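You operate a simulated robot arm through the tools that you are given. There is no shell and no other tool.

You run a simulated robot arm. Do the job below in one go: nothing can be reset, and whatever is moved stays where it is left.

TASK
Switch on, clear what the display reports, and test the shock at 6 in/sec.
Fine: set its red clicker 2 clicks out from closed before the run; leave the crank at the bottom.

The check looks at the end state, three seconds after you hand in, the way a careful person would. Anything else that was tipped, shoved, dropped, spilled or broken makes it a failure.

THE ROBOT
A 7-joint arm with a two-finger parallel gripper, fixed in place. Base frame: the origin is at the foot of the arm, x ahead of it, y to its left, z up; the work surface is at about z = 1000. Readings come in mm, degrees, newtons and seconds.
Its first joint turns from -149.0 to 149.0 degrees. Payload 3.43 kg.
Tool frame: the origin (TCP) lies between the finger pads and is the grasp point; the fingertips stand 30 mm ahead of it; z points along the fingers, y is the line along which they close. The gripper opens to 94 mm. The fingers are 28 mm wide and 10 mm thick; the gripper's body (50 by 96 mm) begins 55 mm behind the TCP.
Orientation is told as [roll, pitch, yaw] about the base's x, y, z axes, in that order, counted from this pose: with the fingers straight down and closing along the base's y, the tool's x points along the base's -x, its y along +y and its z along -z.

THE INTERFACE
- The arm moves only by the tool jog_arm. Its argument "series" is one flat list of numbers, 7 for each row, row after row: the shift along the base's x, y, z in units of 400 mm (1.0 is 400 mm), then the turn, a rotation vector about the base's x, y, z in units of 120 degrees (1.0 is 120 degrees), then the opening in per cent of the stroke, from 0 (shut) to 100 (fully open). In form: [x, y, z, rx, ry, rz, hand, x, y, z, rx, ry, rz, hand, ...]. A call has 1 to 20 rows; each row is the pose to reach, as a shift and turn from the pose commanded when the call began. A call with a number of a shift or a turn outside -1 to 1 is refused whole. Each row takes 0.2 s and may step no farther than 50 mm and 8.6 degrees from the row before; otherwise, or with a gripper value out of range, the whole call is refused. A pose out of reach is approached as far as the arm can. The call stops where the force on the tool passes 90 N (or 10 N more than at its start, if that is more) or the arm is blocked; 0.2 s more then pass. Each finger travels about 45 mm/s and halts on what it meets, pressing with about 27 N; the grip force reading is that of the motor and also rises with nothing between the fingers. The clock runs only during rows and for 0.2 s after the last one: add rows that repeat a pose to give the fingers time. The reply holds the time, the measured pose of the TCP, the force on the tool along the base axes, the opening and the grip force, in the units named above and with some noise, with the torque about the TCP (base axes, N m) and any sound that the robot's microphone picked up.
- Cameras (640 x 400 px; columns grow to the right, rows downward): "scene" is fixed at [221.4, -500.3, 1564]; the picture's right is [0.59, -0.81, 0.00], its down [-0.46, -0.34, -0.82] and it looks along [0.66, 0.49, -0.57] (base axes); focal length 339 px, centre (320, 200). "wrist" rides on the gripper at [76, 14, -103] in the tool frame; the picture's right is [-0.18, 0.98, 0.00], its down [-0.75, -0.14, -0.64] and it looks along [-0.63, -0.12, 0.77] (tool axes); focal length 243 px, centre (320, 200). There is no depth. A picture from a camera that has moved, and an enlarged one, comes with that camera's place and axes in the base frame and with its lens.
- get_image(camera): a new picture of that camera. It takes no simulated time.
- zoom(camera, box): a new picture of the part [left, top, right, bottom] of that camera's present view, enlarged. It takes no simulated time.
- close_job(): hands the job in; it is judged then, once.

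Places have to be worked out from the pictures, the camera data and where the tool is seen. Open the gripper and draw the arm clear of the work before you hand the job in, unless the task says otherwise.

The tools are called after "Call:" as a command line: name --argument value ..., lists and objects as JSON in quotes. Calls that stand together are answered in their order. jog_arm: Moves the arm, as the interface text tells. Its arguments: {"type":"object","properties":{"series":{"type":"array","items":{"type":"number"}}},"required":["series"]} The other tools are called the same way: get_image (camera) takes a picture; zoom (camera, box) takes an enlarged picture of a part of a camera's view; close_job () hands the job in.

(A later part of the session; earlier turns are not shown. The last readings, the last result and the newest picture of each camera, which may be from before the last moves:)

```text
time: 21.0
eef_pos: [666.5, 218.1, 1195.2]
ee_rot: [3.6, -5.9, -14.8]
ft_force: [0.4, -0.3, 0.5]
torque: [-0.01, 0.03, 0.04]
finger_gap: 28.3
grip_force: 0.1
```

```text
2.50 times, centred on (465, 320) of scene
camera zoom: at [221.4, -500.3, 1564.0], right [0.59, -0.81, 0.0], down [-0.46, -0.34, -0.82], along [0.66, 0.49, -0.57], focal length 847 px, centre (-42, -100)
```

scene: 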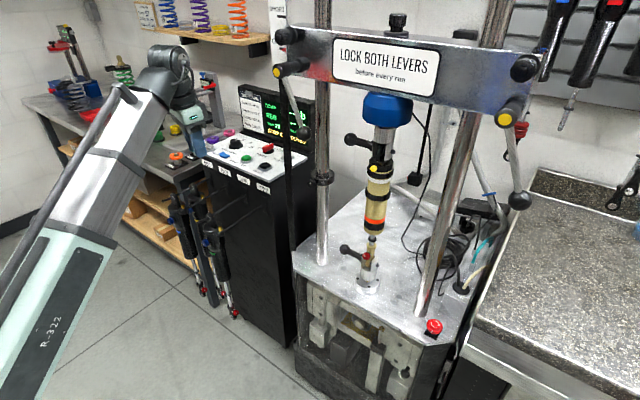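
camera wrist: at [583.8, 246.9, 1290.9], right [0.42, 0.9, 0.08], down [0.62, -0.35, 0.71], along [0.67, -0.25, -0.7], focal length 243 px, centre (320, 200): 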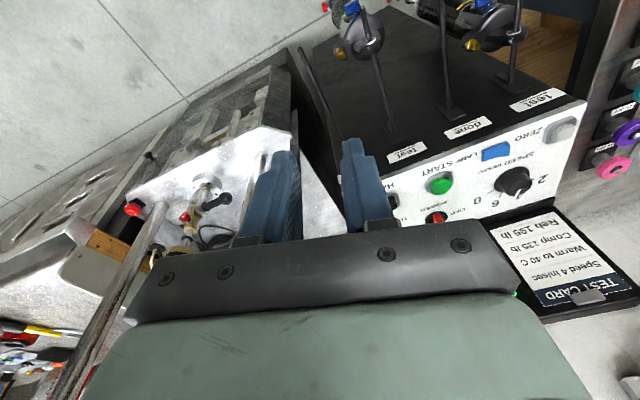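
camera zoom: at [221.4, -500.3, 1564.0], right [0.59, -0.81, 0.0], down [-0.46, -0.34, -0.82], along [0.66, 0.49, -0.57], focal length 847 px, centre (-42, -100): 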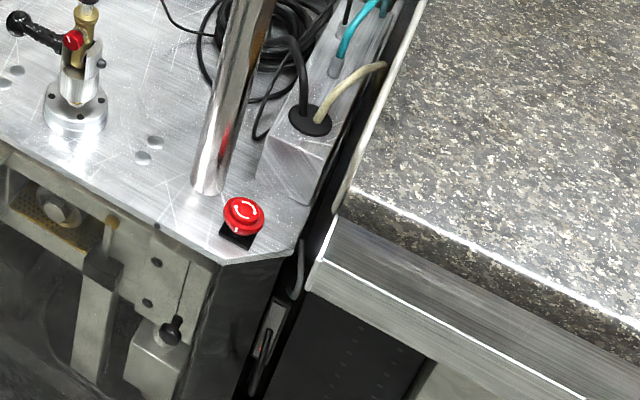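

The bench top is at z≈890 beyond y<−497, so there is about 75 mm of room beside the E-stop. I lower and swing the hand round in front of the dyno at x≈650, clear of the levers (caps at x≈790).

Call:
jog_arm --series '[-0.005, -0.08, -0.06, 0, 0, 0, 30, -0.012, -0.16, -0.12, 0, 0, 0, 30, -0.02, -0.25, -0.18, 0, 0, 0, 30, -0.03, -0.34, -0.24, 0, 0, 0, 30, -0.035, -0.44, -0.28, 0, 0, 0, 30, -0.04, -0.545, -0.29, 0, 0, 0, 30, -0.04, -0.545, -0.29, 0, 0, 0, 30]'

Call:
get_image --camera "scene"

Call:
get_image --camera "wrist"

```text
time: 22.6
eef_pos: [649.9, -3.1, 1081.7]
ee_rot: [3.6, -5.8, -14.8]
ft_force: [0.6, 0.4, -1.0]
torque: [0.01, -0.01, 0.0]
finger_gap: 28.0
grip_force: 0.0
```

```text
taken
```

scene: 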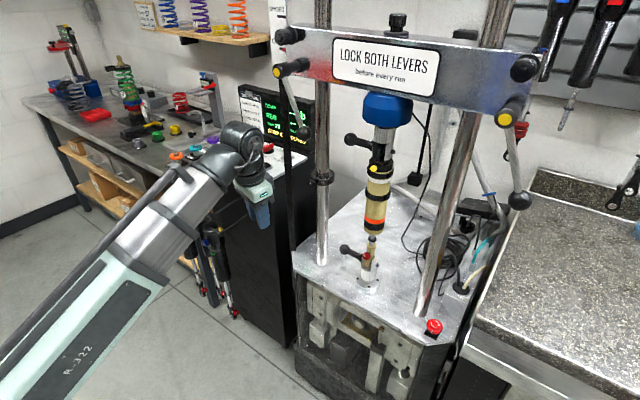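

```text
taken
camera wrist: at [568.1, 27.4, 1176.3], right [0.42, 0.9, 0.08], down [0.62, -0.35, 0.71], along [0.67, -0.25, -0.7], focal length 243 px, centre (320, 200)
```

wrist: 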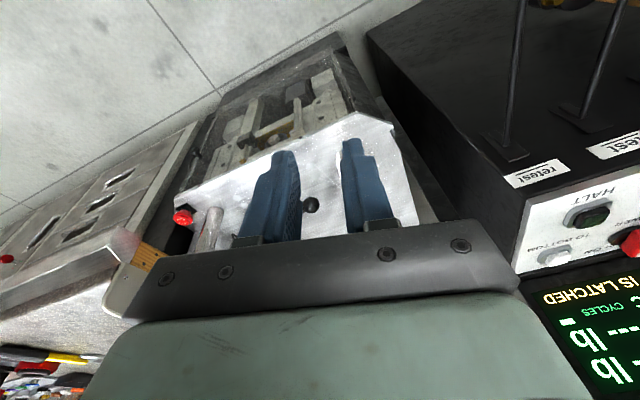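

Next I move in front of the E-stop side and take the gripping attitude (25° outward tilt, yaw 20°), stopping at (720, −300, 990) first.

Call:
jog_arm --series '[0.022, -0.093, -0.029, -0.0028, -0.0204, 0.0349, 30, 0.044, -0.186, -0.0575, -0.0055, -0.0409, 0.0698, 30, 0.066, -0.279, -0.086, -0.0083, -0.0613, 0.1047, 30, 0.0875, -0.371, -0.115, -0.0111, -0.0817, 0.1396, 40, 0.11, -0.464, -0.144, -0.0138, -0.1021, 0.1744, 50, 0.131, -0.557, -0.1725, -0.0166, -0.1226, 0.2093, 64, 0.153, -0.65, -0.2, -0.0193, -0.143, 0.2442, 64, 0.175, -0.7425, -0.23, -0.0221, -0.1634, 0.2791, 64, 0.175, -0.7425, -0.23, -0.0221, -0.1634, 0.2791, 64]'

Call:
get_image --camera "scene"

Call:
get_image --camera "wrist"

```text
time: 24.6
eef_pos: [721.6, -297.2, 990.4]
ee_rot: [-0.1, -25.2, 20.1]
ft_force: [-0.8, -1.0, 0.8]
torque: [0.01, 0.01, 0.0]
finger_gap: 60.3
grip_force: 0.0
```

```text
taken
```

scene: 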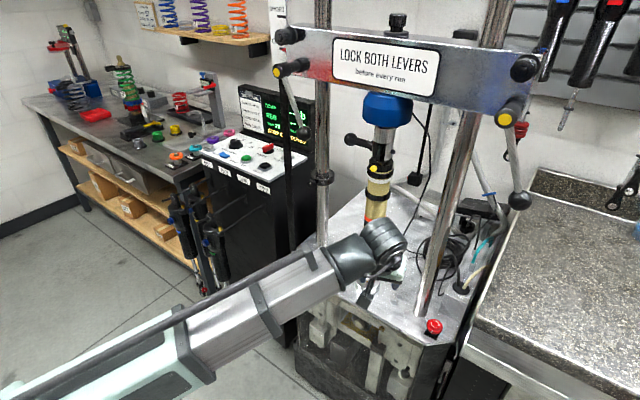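

```text
taken
camera wrist: at [610.6, -320.7, 1050.3], right [-0.18, 0.98, 0.08], down [0.43, 0.01, 0.9], along [0.88, 0.2, -0.43], focal length 243 px, centre (320, 200)
```

wrist: 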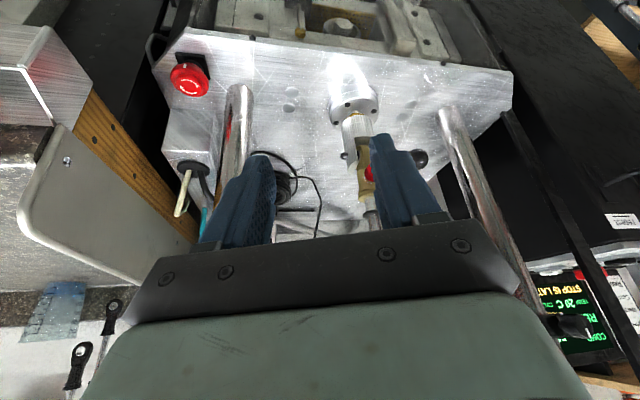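

A clear view of the E-stop, columns and clevis. I zoom to refine the E-stop and column positions.

Call:
zoom --camera "wrist" --box '[140, 30, 280, 140]'

Call:
zoom --camera "wrist" --box '[320, 60, 460, 230]'

```text
3.64 times, centred on (210, 85) of wrist
camera zoom: at [610.6, -320.7, 1050.3], right [-0.18, 0.98, 0.08], down [0.43, 0.01, 0.9], along [0.88, 0.2, -0.43], focal length 882 px, centre (720, 618)
```

zoom: 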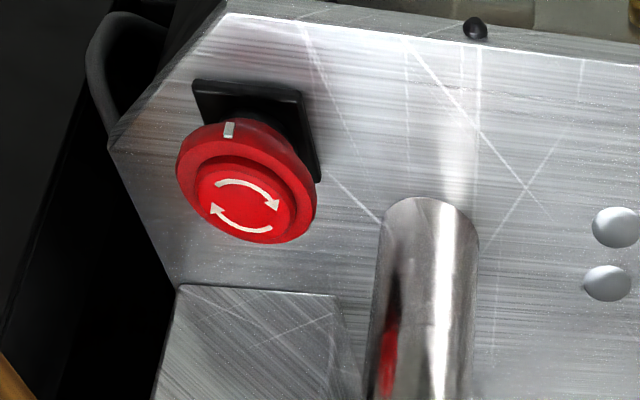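

```text
2.35 times, centred on (390, 145) of wrist
camera zoom: at [610.6, -320.7, 1050.3], right [-0.18, 0.98, 0.08], down [0.43, 0.01, 0.9], along [0.88, 0.2, -0.43], focal length 571 px, centre (155, 329)
```

zoom: 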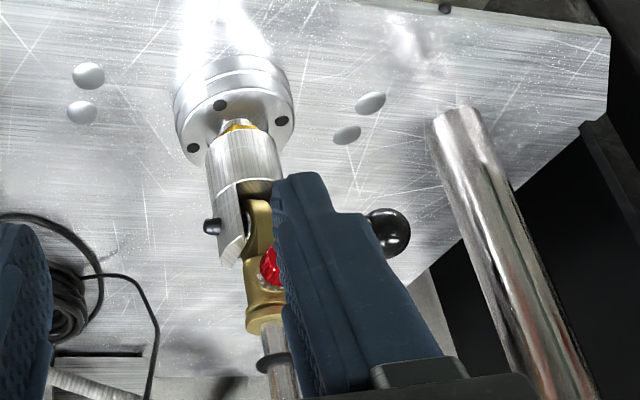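

E-stop centre refined to (840, −421). I move to 100 mm short of the grip along the tool axis, fingers open 60 mm.

Call:
jog_arm --series '[0.035, -0.071, -0.052, 0, 0, 0, 64, 0.07, -0.142, -0.104, 0, 0, 0, 64, 0.105, -0.213, -0.156, 0, 0, 0, 64, 0.14, -0.284, -0.208, 0, 0, 0, 64, 0.175, -0.355, -0.26, 0, 0, 0, 64, 0.175, -0.355, -0.26, 0, 0, 0, 64]'

Call:
get_image --camera "scene"

Call:
get_image --camera "wrist"

```text
time: 26.0
eef_pos: [789.2, -441.2, 886.6]
ee_rot: [0.1, -25.2, 20.1]
ft_force: [0.7, 0.0, 0.8]
torque: [-0.01, 0.05, 0.0]
finger_gap: 60.2
grip_force: 0.0
```

```text
taken
```

scene: 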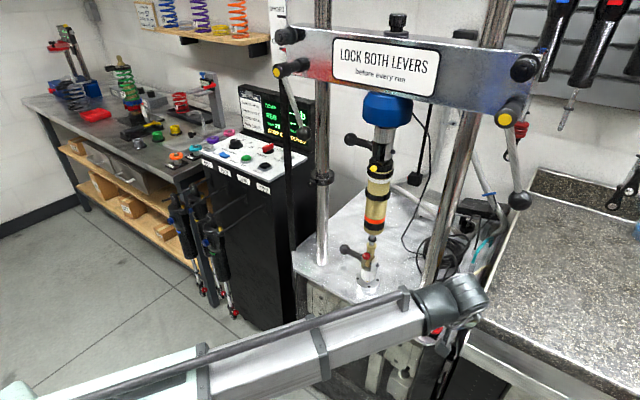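

```text
taken
camera wrist: at [678.3, -465.1, 946.2], right [-0.18, 0.98, 0.08], down [0.43, 0.01, 0.9], along [0.88, 0.2, -0.43], focal length 243 px, centre (320, 200)
```

wrist: 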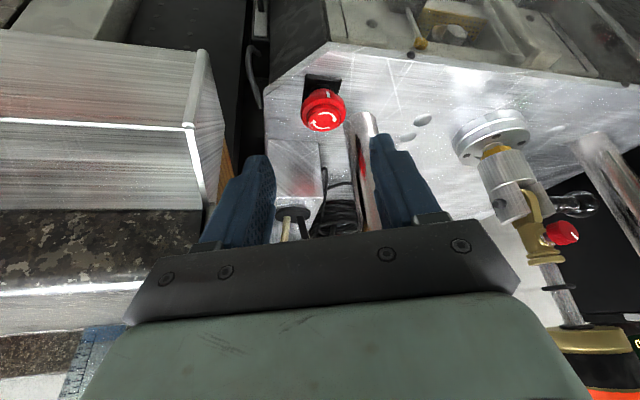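

The E-stop lies centred between the fingers and the column is clear of them. I advance along the tool axis, stopping about 20 mm short to check.

Call:
jog_arm --series '[0.0245, 0.009, -0.0565, 0, 0, 0, 64, 0.049, 0.018, -0.113, 0, 0, 0, 64, 0.0635, 0.0235, -0.147, 0, 0, 0, 64, 0.078, 0.029, -0.181, 0, 0, 0, 64, 0.078, 0.029, -0.181, 0, 0, 0, 64]'

Call:
get_image --camera "wrist"

Call:
zoom --camera "scene" --box '[390, 250, 510, 370]'

```text
time: 27.2
eef_pos: [821.7, -427.4, 811.8]
ee_rot: [0.1, -25.0, 20.1]
ft_force: [0.2, 0.0, -0.3]
torque: [0.0, 0.0, -0.03]
finger_gap: 60.5
grip_force: 0.1
```

```text
taken
camera wrist: at [709.8, -452.5, 873.3], right [-0.18, 0.98, 0.08], down [0.43, 0.01, 0.9], along [0.88, 0.2, -0.43], focal length 243 px, centre (320, 200)
```

wrist: 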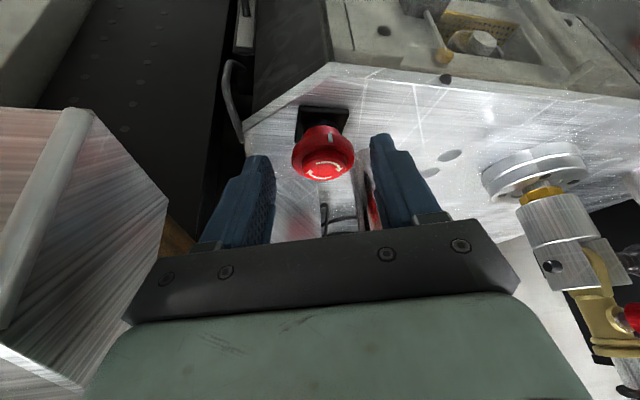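

```text
3.33 times, centred on (450, 310) of scene
camera zoom: at [221.4, -500.3, 1564.0], right [0.59, -0.81, 0.0], down [-0.46, -0.34, -0.82], along [0.66, 0.49, -0.57], focal length 1130 px, centre (-113, -167)
```

zoom: 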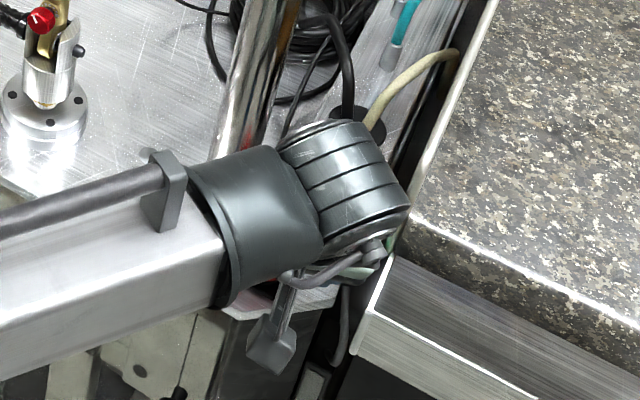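

Still centred. I advance the last stretch and close on the head.

Call:
jog_arm --series '[0.012, 0.0036, -0.02, 0, 0, 0, 64, 0.0245, 0.0072, -0.0395, 0, 0, 0, 64, 0.0245, 0.0072, -0.0395, 0, 0, 0, 50, 0.0245, 0.0072, -0.0395, 0, 0, 0, 25, 0.0245, 0.0072, -0.0395, 0, 0, 0, 25]'

Call:
get_image --camera "wrist"

```text
time: 28.4
eef_pos: [830.6, -424.1, 796.1]
ee_rot: [0.2, -25.0, 20.0]
ft_force: [-4.6, 18.5, -1.7]
torque: [0.45, 0.07, 0.18]
finger_gap: 41.5
grip_force: 42.0
```

```text
taken
camera wrist: at [719.5, -448.3, 858.1], right [-0.18, 0.98, 0.08], down [0.43, 0.01, 0.9], along [0.88, 0.2, -0.43], focal length 243 px, centre (320, 200)
```

wrist: 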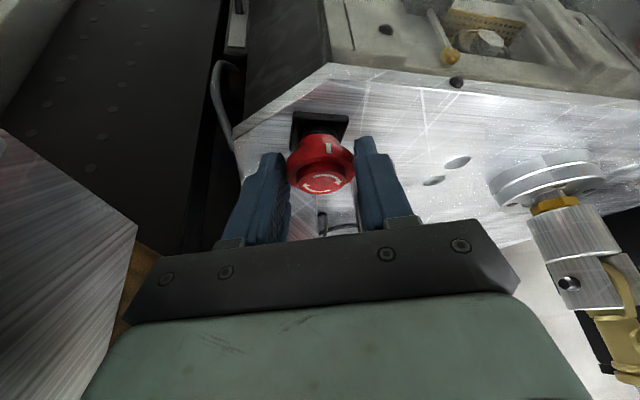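

Head gripped at 41.5 mm. I twist clockwise 40° about its vertical axis to release the latch.

Call:
jog_arm --series '[-0.0008, 0.0021, 0, 0, 0, -0.0417, 25, -0.0014, 0.0043, 0, 0, 0, -0.0833, 25, -0.0018, 0.0066, 0, 0, 0, -0.125, 25, -0.002, 0.0088, 0, 0, 0, -0.1667, 25, -0.0021, 0.0111, 0, 0, 0, -0.2083, 25, -0.0019, 0.0134, 0, 0, 0, -0.25, 25, -0.0016, 0.0156, 0, 0, 0, -0.2917, 25, -0.001, 0.0178, 0, 0, 0, -0.3333, 25]'

Call:
get_image --camera "wrist"

Call:
zoom --camera "scene" --box '[220, 80, 320, 160]'

```text
time: 30.2
eef_pos: [830.4, -416.2, 797.3]
ee_rot: [0.2, -25.0, -20.0]
ft_force: [-6.8, 28.5, 6.8]
torque: [0.53, 0.45, 1.0]
finger_gap: 41.5
grip_force: 45.0
```

```text
taken
camera wrist: at [729.3, -364.2, 858.9], right [0.49, 0.87, 0.08], down [0.34, -0.28, 0.9], along [0.8, -0.42, -0.43], focal length 243 px, centre (320, 200)
```

wrist: 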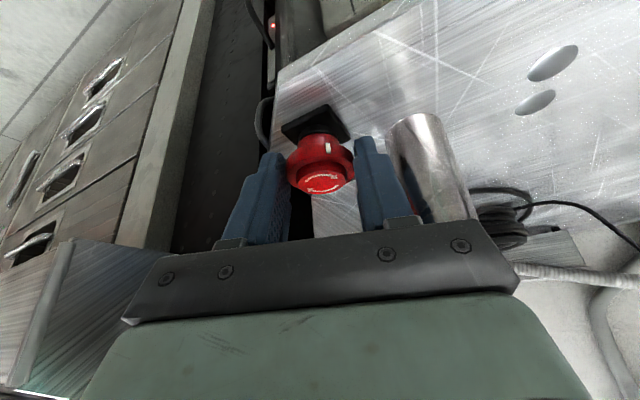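

```text
5.00 times, centred on (270, 120) of scene
camera zoom: at [221.4, -500.3, 1564.0], right [0.59, -0.81, 0.0], down [-0.46, -0.34, -0.82], along [0.66, 0.49, -0.57], focal length 1695 px, centre (570, 600)
```

zoom: 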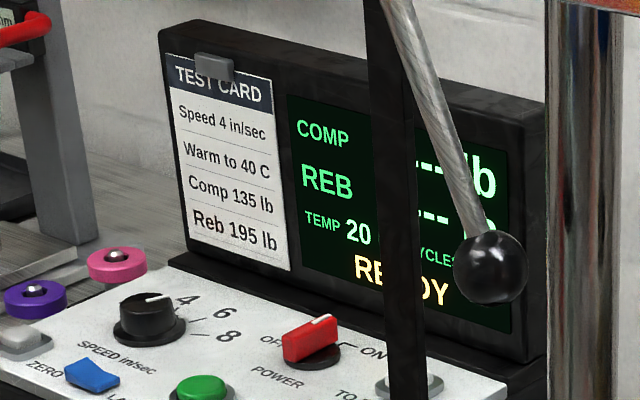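

The display now reads READY — the stop is released. I open just enough to let go and back out along the tool axis.

Call:
jog_arm --series '[0, 0, 0, 0, 0, 0, 52, 0, 0, 0, 0, 0, 0, 54, 0, 0, 0, 0, 0, 0, 54, -0.02, 0.004, 0.045, 0, 0, 0, 54, -0.05, 0.01, 0.11, 0, 0, 0, 54, -0.09, 0.018, 0.2, 0, 0, 0, 54, -0.15, 0.03, 0.28, 0, 0, 0, 54, -0.22, 0.05, 0.36, 0, 0, 0, 54, -0.22, 0.05, 0.36, 0, 0, 0, 54]'

Call:
get_image --camera "wrist"

Call:
get_image --camera "scene"

```text
time: 32.2
eef_pos: [741.3, -398.8, 940.8]
ee_rot: [0.0, -25.1, -19.9]
ft_force: [-0.3, 0.1, 0.4]
torque: [0.0, 0.01, -0.01]
finger_gap: 50.7
grip_force: 0.1
```

```text
taken
camera wrist: at [640.4, -346.4, 1002.1], right [0.49, 0.87, 0.08], down [0.34, -0.27, 0.9], along [0.8, -0.42, -0.43], focal length 243 px, centre (320, 200)
```

wrist: 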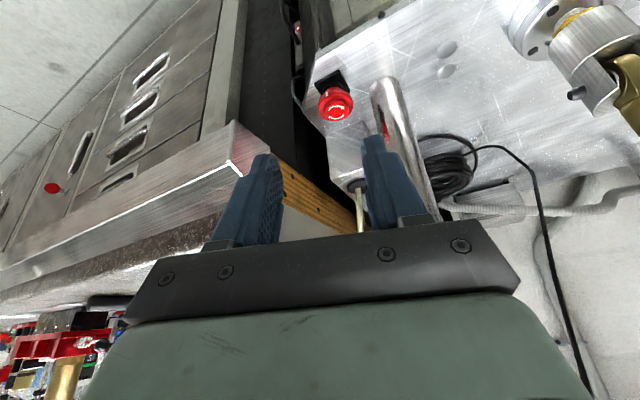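

```text
taken
```

scene: 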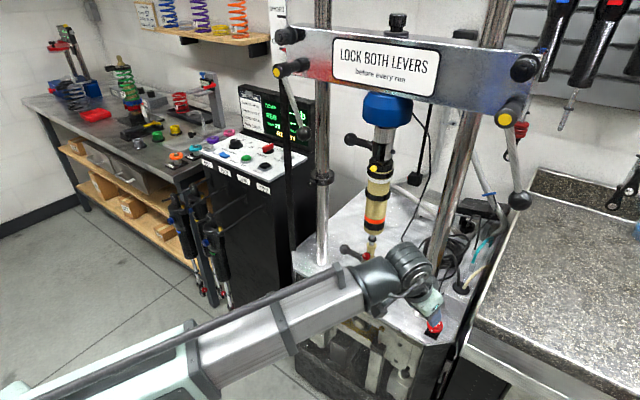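

The stop stays released. Now the clicker: I move to a viewing pose in front of the shock's lower end (45° tilt, TCP about (730, −200, 1000)) to study its dial.

Call:
jog_arm --series '[-0.0055, 0.0995, 0.0295, -0.0058, -0.033, 0.033, 45, -0.011, 0.199, 0.059, -0.0116, -0.066, 0.066, 40, -0.0165, 0.2985, 0.0885, -0.0175, -0.099, 0.099, 40, -0.022, 0.398, 0.118, -0.0233, -0.132, 0.132, 40, -0.0275, 0.4975, 0.1475, -0.0291, -0.165, 0.165, 40, -0.0275, 0.4975, 0.1475, -0.0291, -0.165, 0.165, 40]'

Call:
get_image --camera "wrist"

```text
time: 33.6
eef_pos: [733.9, -199.4, 1000.6]
ee_rot: [0.0, -45.3, 0.1]
ft_force: [0.3, -1.3, 0.1]
torque: [0.02, 0.02, -0.03]
finger_gap: 37.5
grip_force: 0.0
```

```text
taken
camera wrist: at [605.9, -185.0, 1018.9], right [0.13, 0.98, 0.13], down [0.08, -0.14, 0.99], along [0.99, -0.12, -0.09], focal length 243 px, centre (320, 200)
```

wrist: 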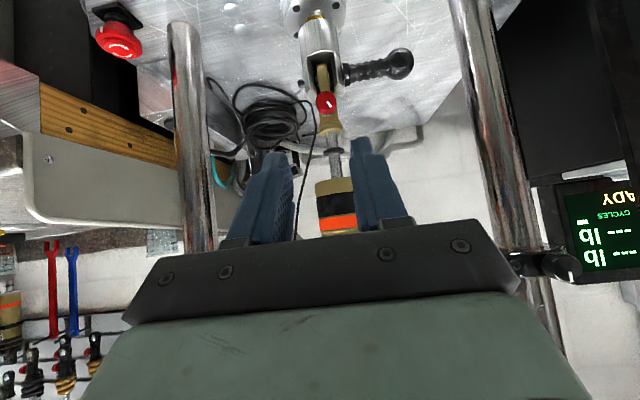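

Call:
zoom --camera "wrist" --box '[300, 75, 350, 130]'

Call:
zoom --camera "wrist" --box '[260, 0, 420, 170]'

```text
7.27 times, centred on (325, 102) of wrist
camera zoom: at [605.9, -185.0, 1018.9], right [0.13, 0.98, 0.13], down [0.08, -0.14, 0.99], along [0.99, -0.12, -0.09], focal length 1764 px, centre (284, 909)
```

zoom: 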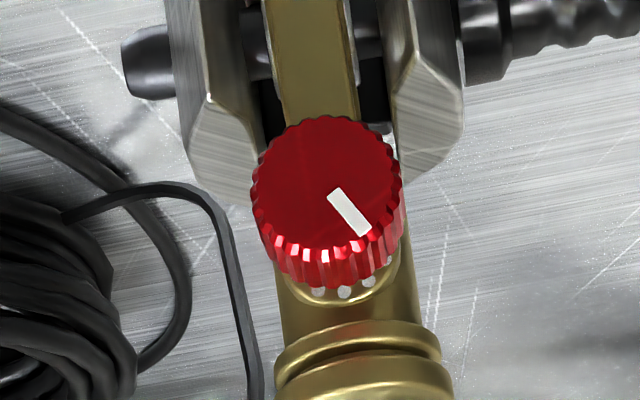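

```text
2.35 times, centred on (340, 85) of wrist
camera zoom: at [605.9, -185.0, 1018.9], right [0.13, 0.98, 0.13], down [0.08, -0.14, 0.99], along [0.99, -0.12, -0.09], focal length 571 px, centre (273, 471)
```

zoom: 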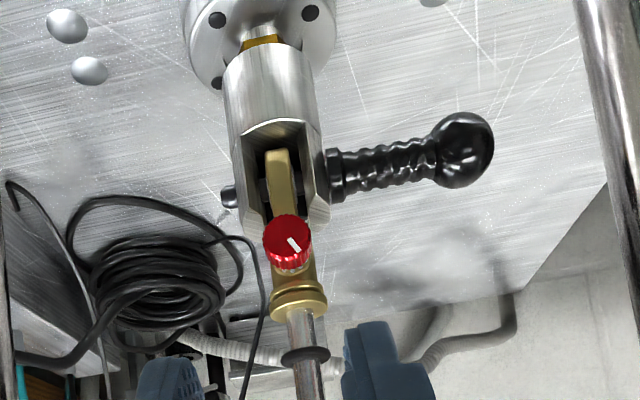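

The clicker face points straight at −x, centre about (848, −196, 893), Ø≈20; its pointer is at about 11 o'clock. I swing the tool to horizontal (pointing +x) well in front of it at (745, −196, 893).

Call:
jog_arm --series '[0.004, 0.001, -0.04, 0, -0.0625, 0, 40, 0.009, 0.0025, -0.09, 0, -0.125, 0, 40, 0.014, 0.004, -0.135, 0, -0.1875, 0, 40, 0.018, 0.005, -0.18, 0, -0.25, 0, 40, 0.023, 0.006, -0.225, 0, -0.3125, 0, 40, 0.0275, 0.0075, -0.2675, 0, -0.375, 0, 40, 0.0275, 0.0075, -0.2675, 0, -0.375, 0, 40]'

Call:
get_image --camera "wrist"

Call:
get_image --camera "scene"

```text
time: 35.2
eef_pos: [744.6, -196.1, 892.8]
ee_rot: [-147.9, -89.9, 147.8]
ft_force: [-0.3, 0.1, -0.3]
torque: [-0.01, 0.0, 0.02]
finger_gap: 37.6
grip_force: 0.0
```

```text
taken
camera wrist: at [641.4, -181.0, 816.6], right [0.0, 0.98, 0.18], down [-0.64, -0.14, 0.75], along [0.77, -0.12, 0.63], focal length 243 px, centre (320, 200)
```

wrist: 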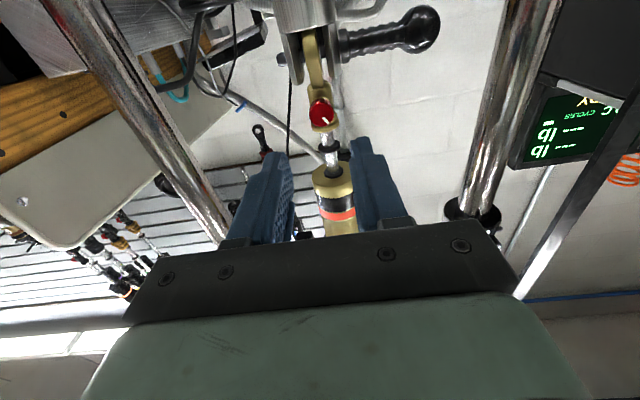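

```text
taken
```

scene: 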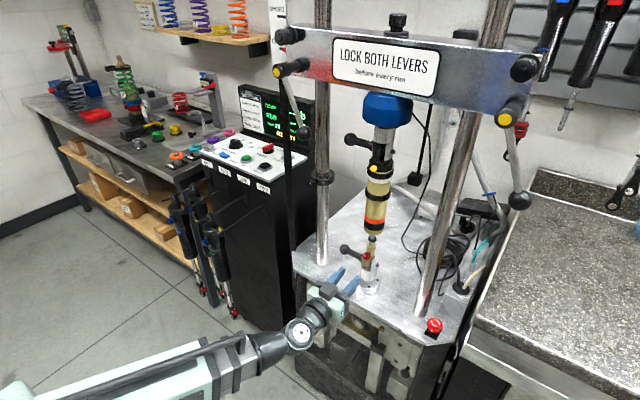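

Horizontal pose reached. I zoom on the clicker from this low view to fix its x position.

Call:
zoom --camera "wrist" --box '[290, 80, 350, 140]'

Call:
zoom --camera "scene" --box '[310, 230, 410, 320]'

```text
6.67 times, centred on (320, 110) of wrist
camera zoom: at [641.4, -181.0, 816.6], right [0.0, 0.98, 0.18], down [-0.64, -0.14, 0.75], along [0.77, -0.12, 0.63], focal length 1618 px, centre (320, 800)
```

zoom: 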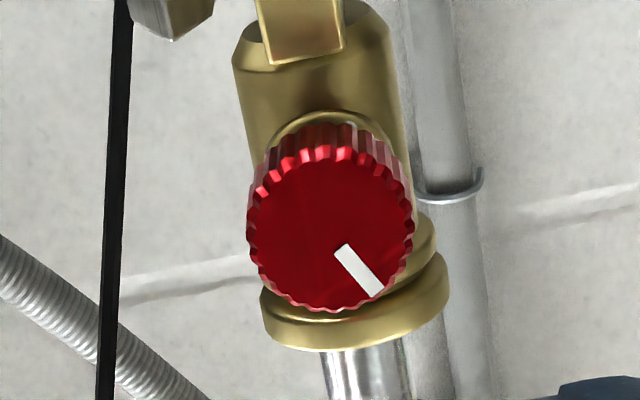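

```text
4.44 times, centred on (360, 275) of scene
camera zoom: at [221.4, -500.3, 1564.0], right [0.59, -0.81, 0.0], down [-0.46, -0.34, -0.82], along [0.66, 0.49, -0.57], focal length 1506 px, centre (142, -133)
```

zoom: 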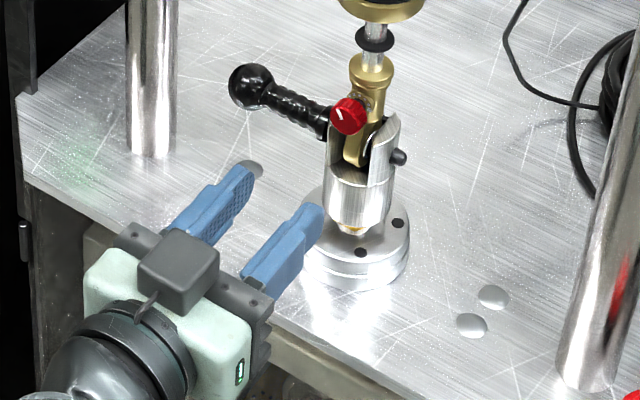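

Knob face fixed at (848, −196, 893.5), so the tips should stop at x≈857. I advance with the fingers open 40 mm, stopping a little short first.

Call:
jog_arm --series '[0.04, 0, 0.001, 0, 0, 0, 43, 0.08, 0, 0.002, 0, 0, 0, 43, 0.12, 0, 0.002, 0, 0, 0, 43, 0.15, 0, 0.002, 0, 0, 0, 43, 0.17, 0, 0.002, 0, 0, 0, 43, 0.17, 0, 0.002, 0, 0, 0, 43]'

Call:
get_image --camera "wrist"

Call:
zoom --camera "scene" --box '[320, 220, 420, 310]'

```text
time: 36.6
eef_pos: [812.3, -195.4, 893.7]
ee_rot: [-161.4, -89.9, 161.3]
ft_force: [-0.9, 0.0, 0.7]
torque: [0.01, -0.02, 0.01]
finger_gap: 40.4
grip_force: 0.1
```

```text
taken
camera wrist: at [708.8, -180.9, 817.5], right [0.0, 0.98, 0.18], down [-0.64, -0.14, 0.75], along [0.77, -0.12, 0.63], focal length 243 px, centre (320, 200)
```

wrist: 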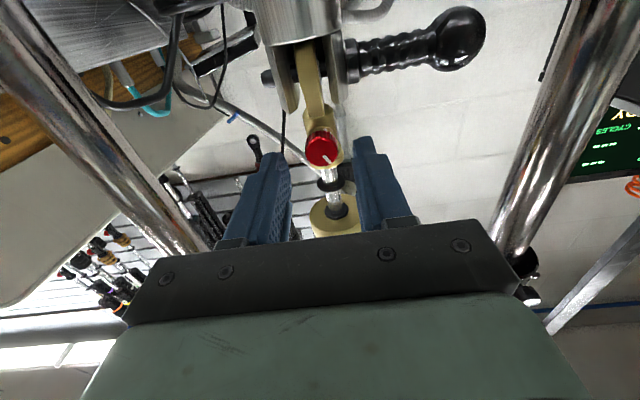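

```text
4.44 times, centred on (370, 265) of scene
camera zoom: at [221.4, -500.3, 1564.0], right [0.59, -0.81, 0.0], down [-0.46, -0.34, -0.82], along [0.66, 0.49, -0.57], focal length 1506 px, centre (98, -89)
```

zoom: 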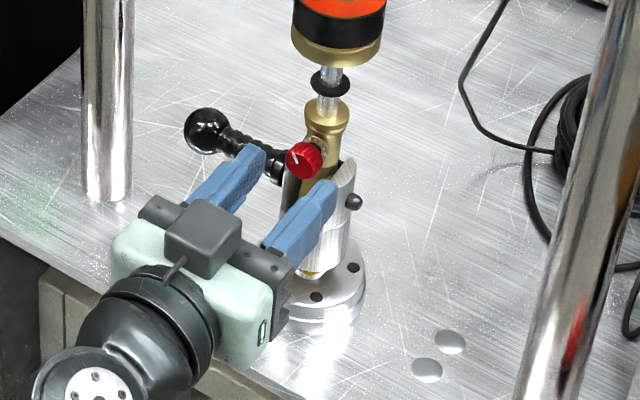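

Tips are just short of the knob face and well centred. I pre-roll the hand −40° about the knob axis here, then advance 15 mm around the knob.

Call:
jog_arm --series '[0, 0, 0, -0.0667, 0, 0, 43, 0, 0, 0, -0.1333, 0, 0, 43, 0, 0, 0, -0.2, 0, 0, 43, 0, 0, 0, -0.2667, 0, 0, 43, 0, 0, 0, -0.3333, 0, 0, 43, 0.02, 0, 0, -0.3333, 0, 0, 43, 0.0365, 0, 0, -0.3333, 0, 0, 43, 0.0365, 0, 0, -0.3333, 0, 0, 43]'

Call:
get_image --camera "wrist"

Call:
zoom --camera "scene" --box '[330, 220, 400, 290]'

```text
time: 38.4
eef_pos: [826.1, -197.2, 894.9]
ee_rot: [-90.1, -49.9, 90.2]
ft_force: [-0.1, 0.4, 0.1]
torque: [-0.03, 0.0, 0.02]
finger_gap: 40.5
grip_force: 0.0
```

```text
taken
camera wrist: at [723.0, -234.0, 827.4], right [0.0, 0.87, -0.49], down [-0.64, 0.38, 0.67], along [0.77, 0.32, 0.56], focal length 243 px, centre (320, 200)
```

wrist: 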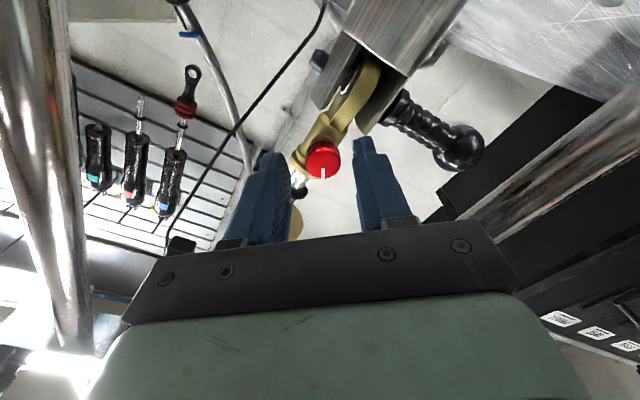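

```text
5.71 times, centred on (365, 255) of scene
camera zoom: at [221.4, -500.3, 1564.0], right [0.59, -0.81, 0.0], down [-0.46, -0.34, -0.82], along [0.66, 0.49, -0.57], focal length 1937 px, centre (63, -114)
```

zoom: 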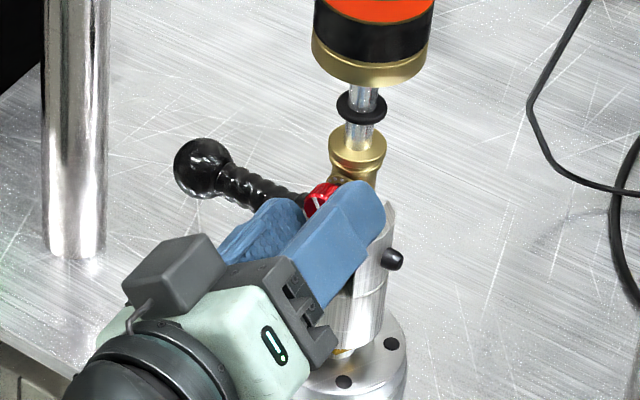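

The fingers straddle the knob. I close on it.

Call:
jog_arm --series '[0, 0, 0, 0, 0, 0, 20, 0, 0, 0, 0, 0, 0, 5, 0, 0, 0, 0, 0, 0, 5]'

Call:
get_image --camera "wrist"

```text
time: 39.2
eef_pos: [825.9, -196.0, 895.9]
ee_rot: [-90.2, -49.9, 90.1]
ft_force: [-1.9, 3.2, 0.0]
torque: [-0.04, 0.34, 0.13]
finger_gap: 21.4
grip_force: 27.1
```

```text
taken
camera wrist: at [722.9, -233.8, 827.2], right [0.0, 0.87, -0.49], down [-0.64, 0.38, 0.67], along [0.77, 0.32, 0.56], focal length 243 px, centre (320, 200)
```

wrist: 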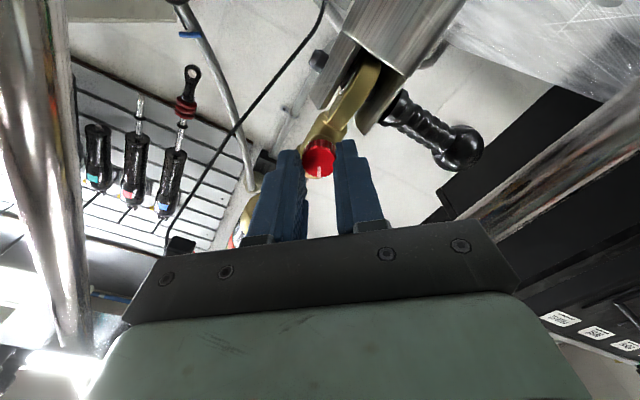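

Gripped at 21.4 mm. I zoom to read pointer and dots before turning.

Call:
zoom --camera "wrist" --box '[290, 120, 350, 190]'

Call:
zoom --camera "scene" --box '[350, 240, 390, 280]'

```text
5.71 times, centred on (320, 155) of wrist
camera zoom: at [722.9, -233.8, 827.2], right [0.0, 0.87, -0.49], down [-0.64, 0.38, 0.67], along [0.77, 0.32, 0.56], focal length 1386 px, centre (320, 457)
```

zoom: 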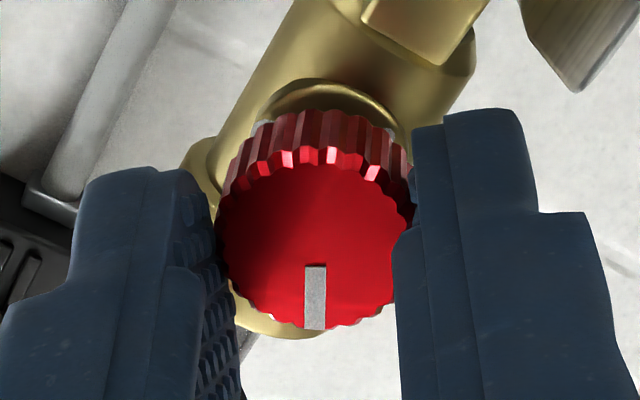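

```text
10.00 times, centred on (370, 260) of scene
camera zoom: at [221.4, -500.3, 1564.0], right [0.59, -0.81, 0.0], down [-0.46, -0.34, -0.82], along [0.66, 0.49, -0.57], focal length 3390 px, centre (-180, -400)
```

zoom: 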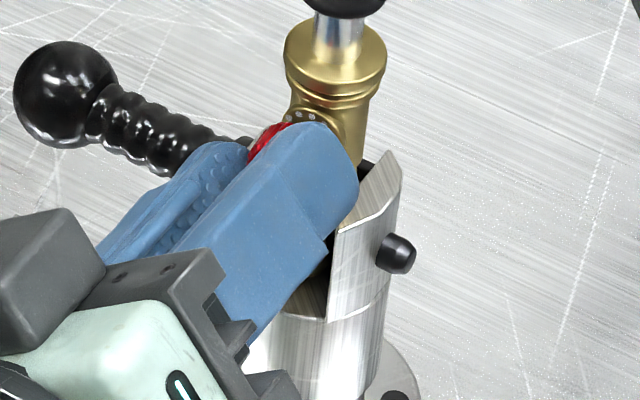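

The pointer stands about 40° left of straight up. I turn clockwise (closing, +rx) 40° in small rows and listen for clicks.

Call:
jog_arm --series '[0, 0, 0, 0.0417, 0, 0, 5, 0, 0, 0, 0.0833, 0, 0, 5, 0, 0, 0, 0.125, 0, 0, 5, 0, 0, 0, 0.1667, 0, 0, 5, 0, 0, 0, 0.2083, 0, 0, 5, 0, 0, 0, 0.25, 0, 0, 5, 0, 0, 0, 0.2917, 0, 0, 5, 0, 0, 0, 0.3333, 0, 0, 5]'

Call:
zoom --camera "wrist" --box '[290, 120, 350, 190]'

```text
time: 41.0
eef_pos: [824.9, -196.9, 893.7]
ee_rot: [157.9, -89.8, -157.8]
ft_force: [10.1, 4.3, 10.2]
torque: [0.02, -0.18, 0.17]
finger_gap: 21.2
grip_force: 27.0
```

```text
5.71 times, centred on (320, 155) of wrist
camera zoom: at [722.3, -181.0, 817.9], right [0.0, 0.98, 0.19], down [-0.64, -0.14, 0.75], along [0.76, -0.12, 0.63], focal length 1386 px, centre (320, 457)
```

zoom: 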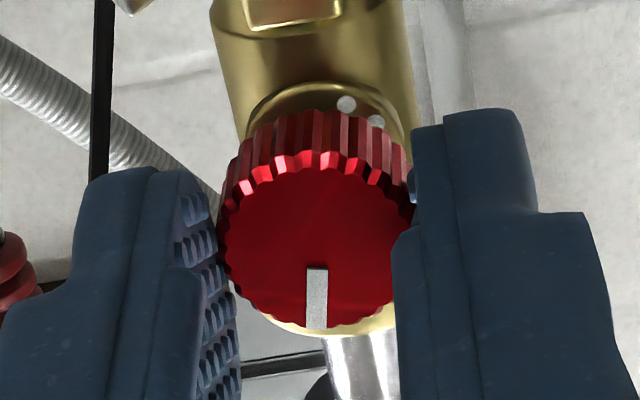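

The knob followed the hand (pointer now straight up); no sound yet. I continue clockwise another 40°.

Call:
jog_arm --series '[0, 0, 0, 0.0417, 0, 0, 5, 0, 0, 0, 0.0833, 0, 0, 5, 0, 0, 0, 0.125, 0, 0, 5, 0, 0, 0, 0.1667, 0, 0, 5, 0, 0, 0, 0.2083, 0, 0, 5, 0, 0, 0, 0.25, 0, 0, 5, 0, 0, 0, 0.2917, 0, 0, 5, 0, 0, 0, 0.3333, 0, 0, 5]'

Call:
zoom --camera "wrist" --box '[290, 120, 350, 190]'

Call:
zoom --camera "scene" --box '[350, 240, 390, 280]'

```text
time: 42.8
eef_pos: [824.4, -196.4, 893.6]
ee_rot: [90.1, -50.0, -90.2]
ft_force: [-6.4, 14.1, 0.1]
torque: [0.02, 0.5, 0.76]
finger_gap: 21.3
grip_force: 26.5
```

```text
5.71 times, centred on (320, 155) of wrist
camera zoom: at [722.0, -135.1, 845.0], right [0.0, 0.63, 0.77], down [-0.64, -0.59, 0.49], along [0.77, -0.5, 0.41], focal length 1386 px, centre (320, 457)
```

zoom: 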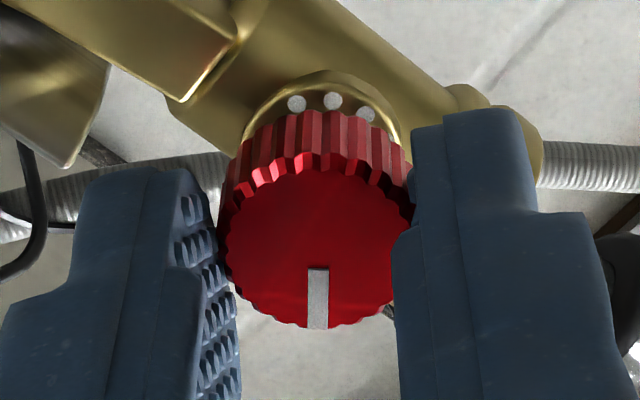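

```text
10.00 times, centred on (370, 260) of scene
camera zoom: at [221.4, -500.3, 1564.0], right [0.59, -0.81, 0.0], down [-0.46, -0.34, -0.82], along [0.66, 0.49, -0.57], focal length 3390 px, centre (-180, -400)
```

zoom: 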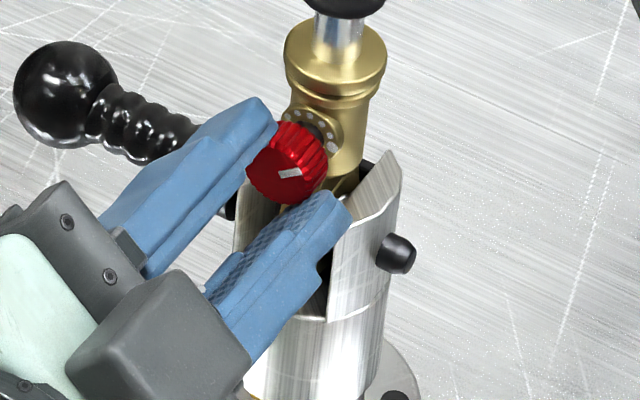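

It still follows, pointer now 40° right of up; the boss carries a ring of dots with a larger mark near 3 o'clock. I continue 40° more clockwise.

Call:
jog_arm --series '[0, 0, 0, 0.0417, 0, 0, 5, 0, 0, 0, 0.0833, 0, 0, 5, 0, 0, 0, 0.125, 0, 0, 5, 0, 0, 0, 0.1667, 0, 0, 5, 0, 0, 0, 0.2083, 0, 0, 5, 0, 0, 0, 0.25, 0, 0, 5, 0, 0, 0, 0.2917, 0, 0, 5, 0, 0, 0, 0.3333, 0, 0, 5]'

Call:
zoom --camera "wrist" --box '[290, 120, 350, 190]'

Call:
zoom --camera "scene" --box '[350, 240, 390, 280]'

```text
time: 44.6
eef_pos: [825.9, -196.2, 895.0]
ee_rot: [90.0, -9.9, -90.1]
ft_force: [-13.9, 6.5, -0.7]
torque: [-0.1, 0.39, 0.42]
finger_gap: 21.3
grip_force: 27.7
```

```text
5.71 times, centred on (320, 155) of wrist
camera zoom: at [723.0, -118.3, 895.1], right [0.0, -0.01, 1.0], down [-0.64, -0.76, -0.01], along [0.77, -0.64, -0.01], focal length 1386 px, centre (320, 457)
```

zoom: 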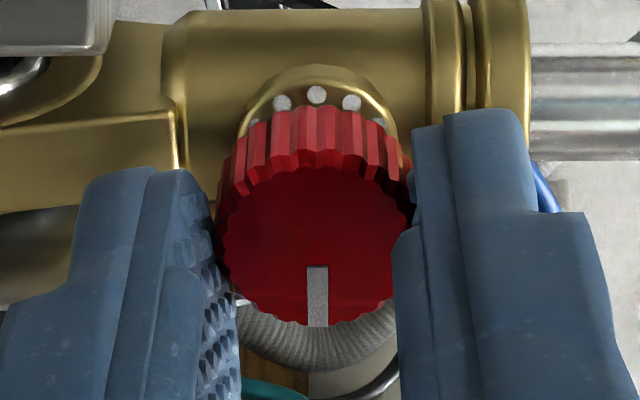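

```text
10.00 times, centred on (370, 260) of scene
camera zoom: at [221.4, -500.3, 1564.0], right [0.59, -0.81, 0.0], down [-0.46, -0.34, -0.82], along [0.66, 0.49, -0.57], focal length 3390 px, centre (-180, -400)
```

zoom: 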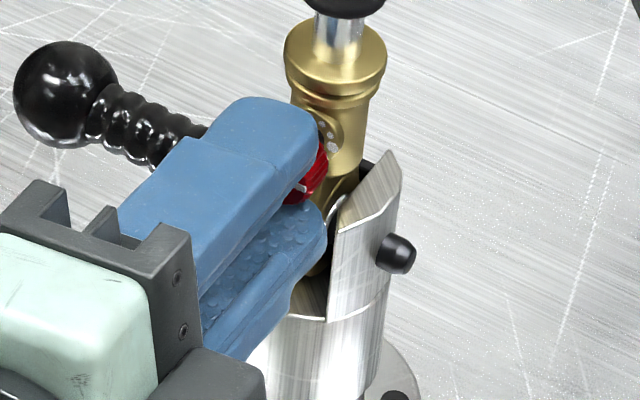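

By geometry the dots are 30° apart and the pointer has moved from −30° (11 o'clock) to about +90° (3 o'clock), level with the larger mark. I zoom to look at that mark.

Call:
zoom --camera "scene" --box '[362, 248, 382, 264]'

Call:
zoom --camera "wrist" --box '[300, 130, 345, 185]'

```text
16.00 times, centred on (372, 256) of scene
camera zoom: at [221.4, -500.3, 1564.0], right [0.59, -0.81, 0.0], down [-0.46, -0.34, -0.82], along [0.66, 0.49, -0.57], focal length 5423 px, centre (-512, -696)
```

zoom: 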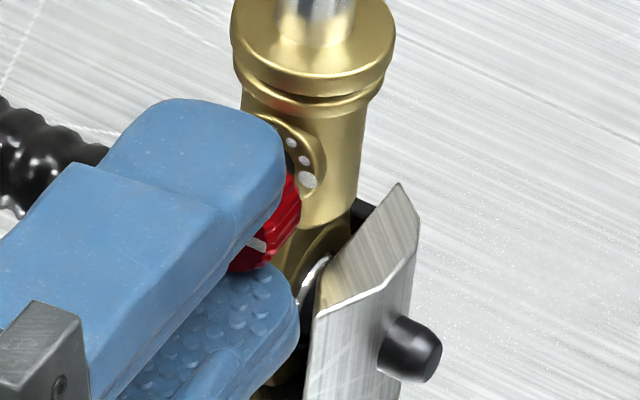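

```text
7.27 times, centred on (322, 158) of wrist
camera zoom: at [723.0, -118.3, 895.1], right [0.0, -0.01, 1.0], down [-0.64, -0.76, -0.01], along [0.77, -0.64, -0.01], focal length 1764 px, centre (302, 509)
```

zoom: 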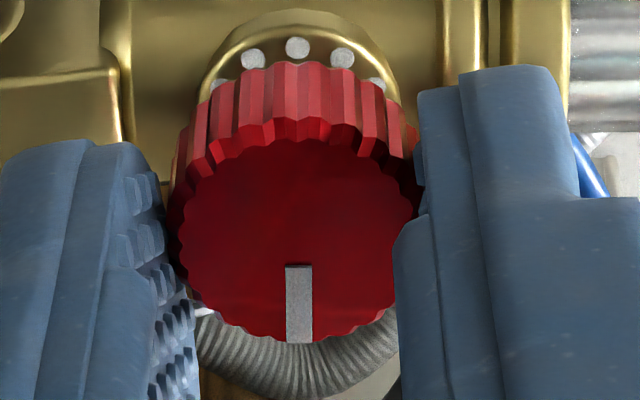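

The larger mark sits at 3 o'clock, presumably "closed". I test with 15° more clockwise whether the knob stops there.

Call:
jog_arm --series '[0, 0, 0, 0.0417, 0, 0, 5, 0, 0, 0, 0.0833, 0, 0, 5, 0, 0, 0, 0.125, 0, 0, 5, 0, 0, 0, 0.125, 0, 0, 5]'

Call:
zoom --camera "wrist" --box '[290, 120, 350, 190]'

```text
time: 45.6
eef_pos: [827.3, -197.7, 894.0]
ee_rot: [90.1, 5.1, -90.2]
ft_force: [4.2, -7.4, 0.8]
torque: [-0.06, 0.18, -0.39]
finger_gap: 21.3
grip_force: 26.9
```

```text
5.71 times, centred on (320, 155) of wrist
camera zoom: at [723.7, -121.5, 914.9], right [0.0, -0.27, 0.96], down [-0.64, -0.74, -0.21], along [0.76, -0.62, -0.17], focal length 1386 px, centre (320, 457)
```

zoom: 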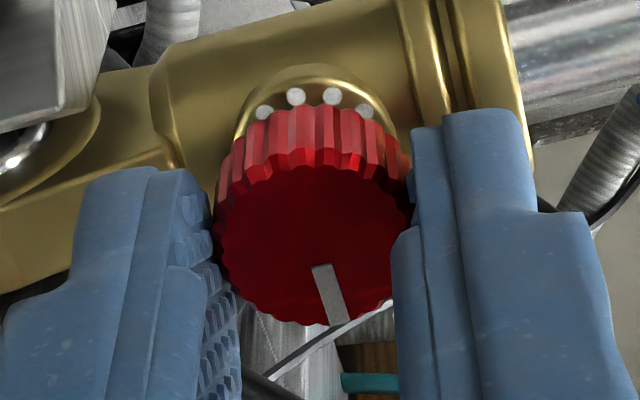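

The pointer slipped 15° relative to the fingers, so the knob hit its closed stop at the large mark (3 o'clock). I now turn 60° counter-clockwise, i.e. two 30° dots out, and check the pointer.

Call:
jog_arm --series '[0, 0, 0, -0.0417, 0, 0, 5, 0, 0, 0, -0.0833, 0, 0, 5, 0, 0, 0, -0.125, 0, 0, 5, 0, 0, 0, -0.1667, 0, 0, 5, 0, 0, 0, -0.2083, 0, 0, 5, 0, 0, 0, -0.25, 0, 0, 5]'

Call:
zoom --camera "wrist" --box '[290, 120, 350, 190]'

Call:
zoom --camera "scene" --box '[355, 245, 385, 269]'

```text
time: 47.0
eef_pos: [826.0, -197.0, 894.1]
ee_rot: [90.1, -25.1, -90.2]
ft_force: [15.8, -6.7, 0.5]
torque: [0.03, -0.16, -0.38]
finger_gap: 21.3
grip_force: 26.7
```

```text
5.71 times, centred on (320, 155) of wrist
camera zoom: at [722.7, -120.3, 874.9], right [0.0, 0.25, 0.97], down [-0.64, -0.74, 0.19], along [0.77, -0.62, 0.16], focal length 1386 px, centre (320, 457)
```

zoom: 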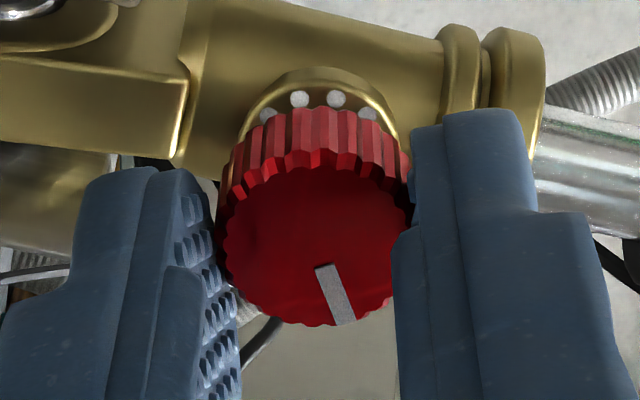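

```text
16.00 times, centred on (370, 257) of scene
camera zoom: at [221.4, -500.3, 1564.0], right [0.59, -0.81, 0.0], down [-0.46, -0.34, -0.82], along [0.66, 0.49, -0.57], focal length 5423 px, centre (-480, -712)
```

zoom: 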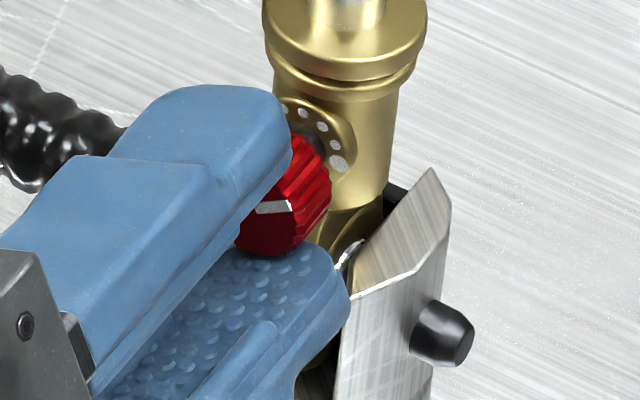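

I turned the hand 30° back; the pointer seems to have moved slightly more than the hand. I open the fingers to let the knob settle and read its true angle.

Call:
jog_arm --series '[0, 0, 0, 0, 0, 0, 43, 0, 0, 0, 0, 0, 0, 43, 0, 0, 0, 0, 0, 0, 43]'

Call:
zoom --camera "wrist" --box '[295, 125, 350, 185]'

Call:
zoom --camera "scene" --box '[355, 245, 385, 269]'

```text
time: 47.8
eef_pos: [824.0, -196.9, 894.6]
ee_rot: [90.1, -25.1, -90.1]
ft_force: [0.8, -0.5, -1.0]
torque: [-0.03, -0.02, -0.02]
finger_gap: 40.5
grip_force: 0.1
```

```text
6.67 times, centred on (322, 155) of wrist
camera zoom: at [722.0, -120.2, 875.3], right [0.0, 0.25, 0.97], down [-0.64, -0.74, 0.19], along [0.77, -0.62, 0.16], focal length 1618 px, centre (303, 500)
```

zoom: 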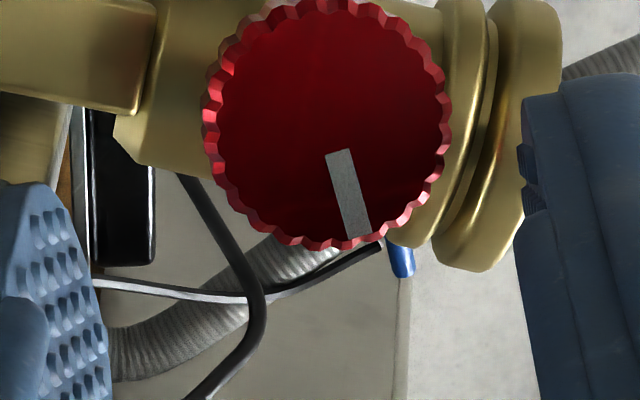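

```text
16.00 times, centred on (370, 257) of scene
camera zoom: at [221.4, -500.3, 1564.0], right [0.59, -0.81, 0.0], down [-0.46, -0.34, -0.82], along [0.66, 0.49, -0.57], focal length 5423 px, centre (-480, -712)
```

zoom: 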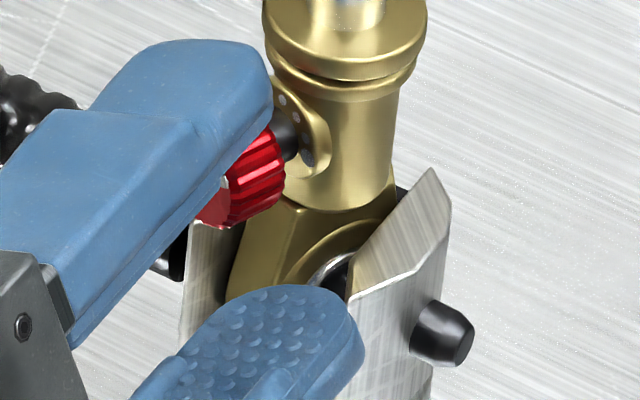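

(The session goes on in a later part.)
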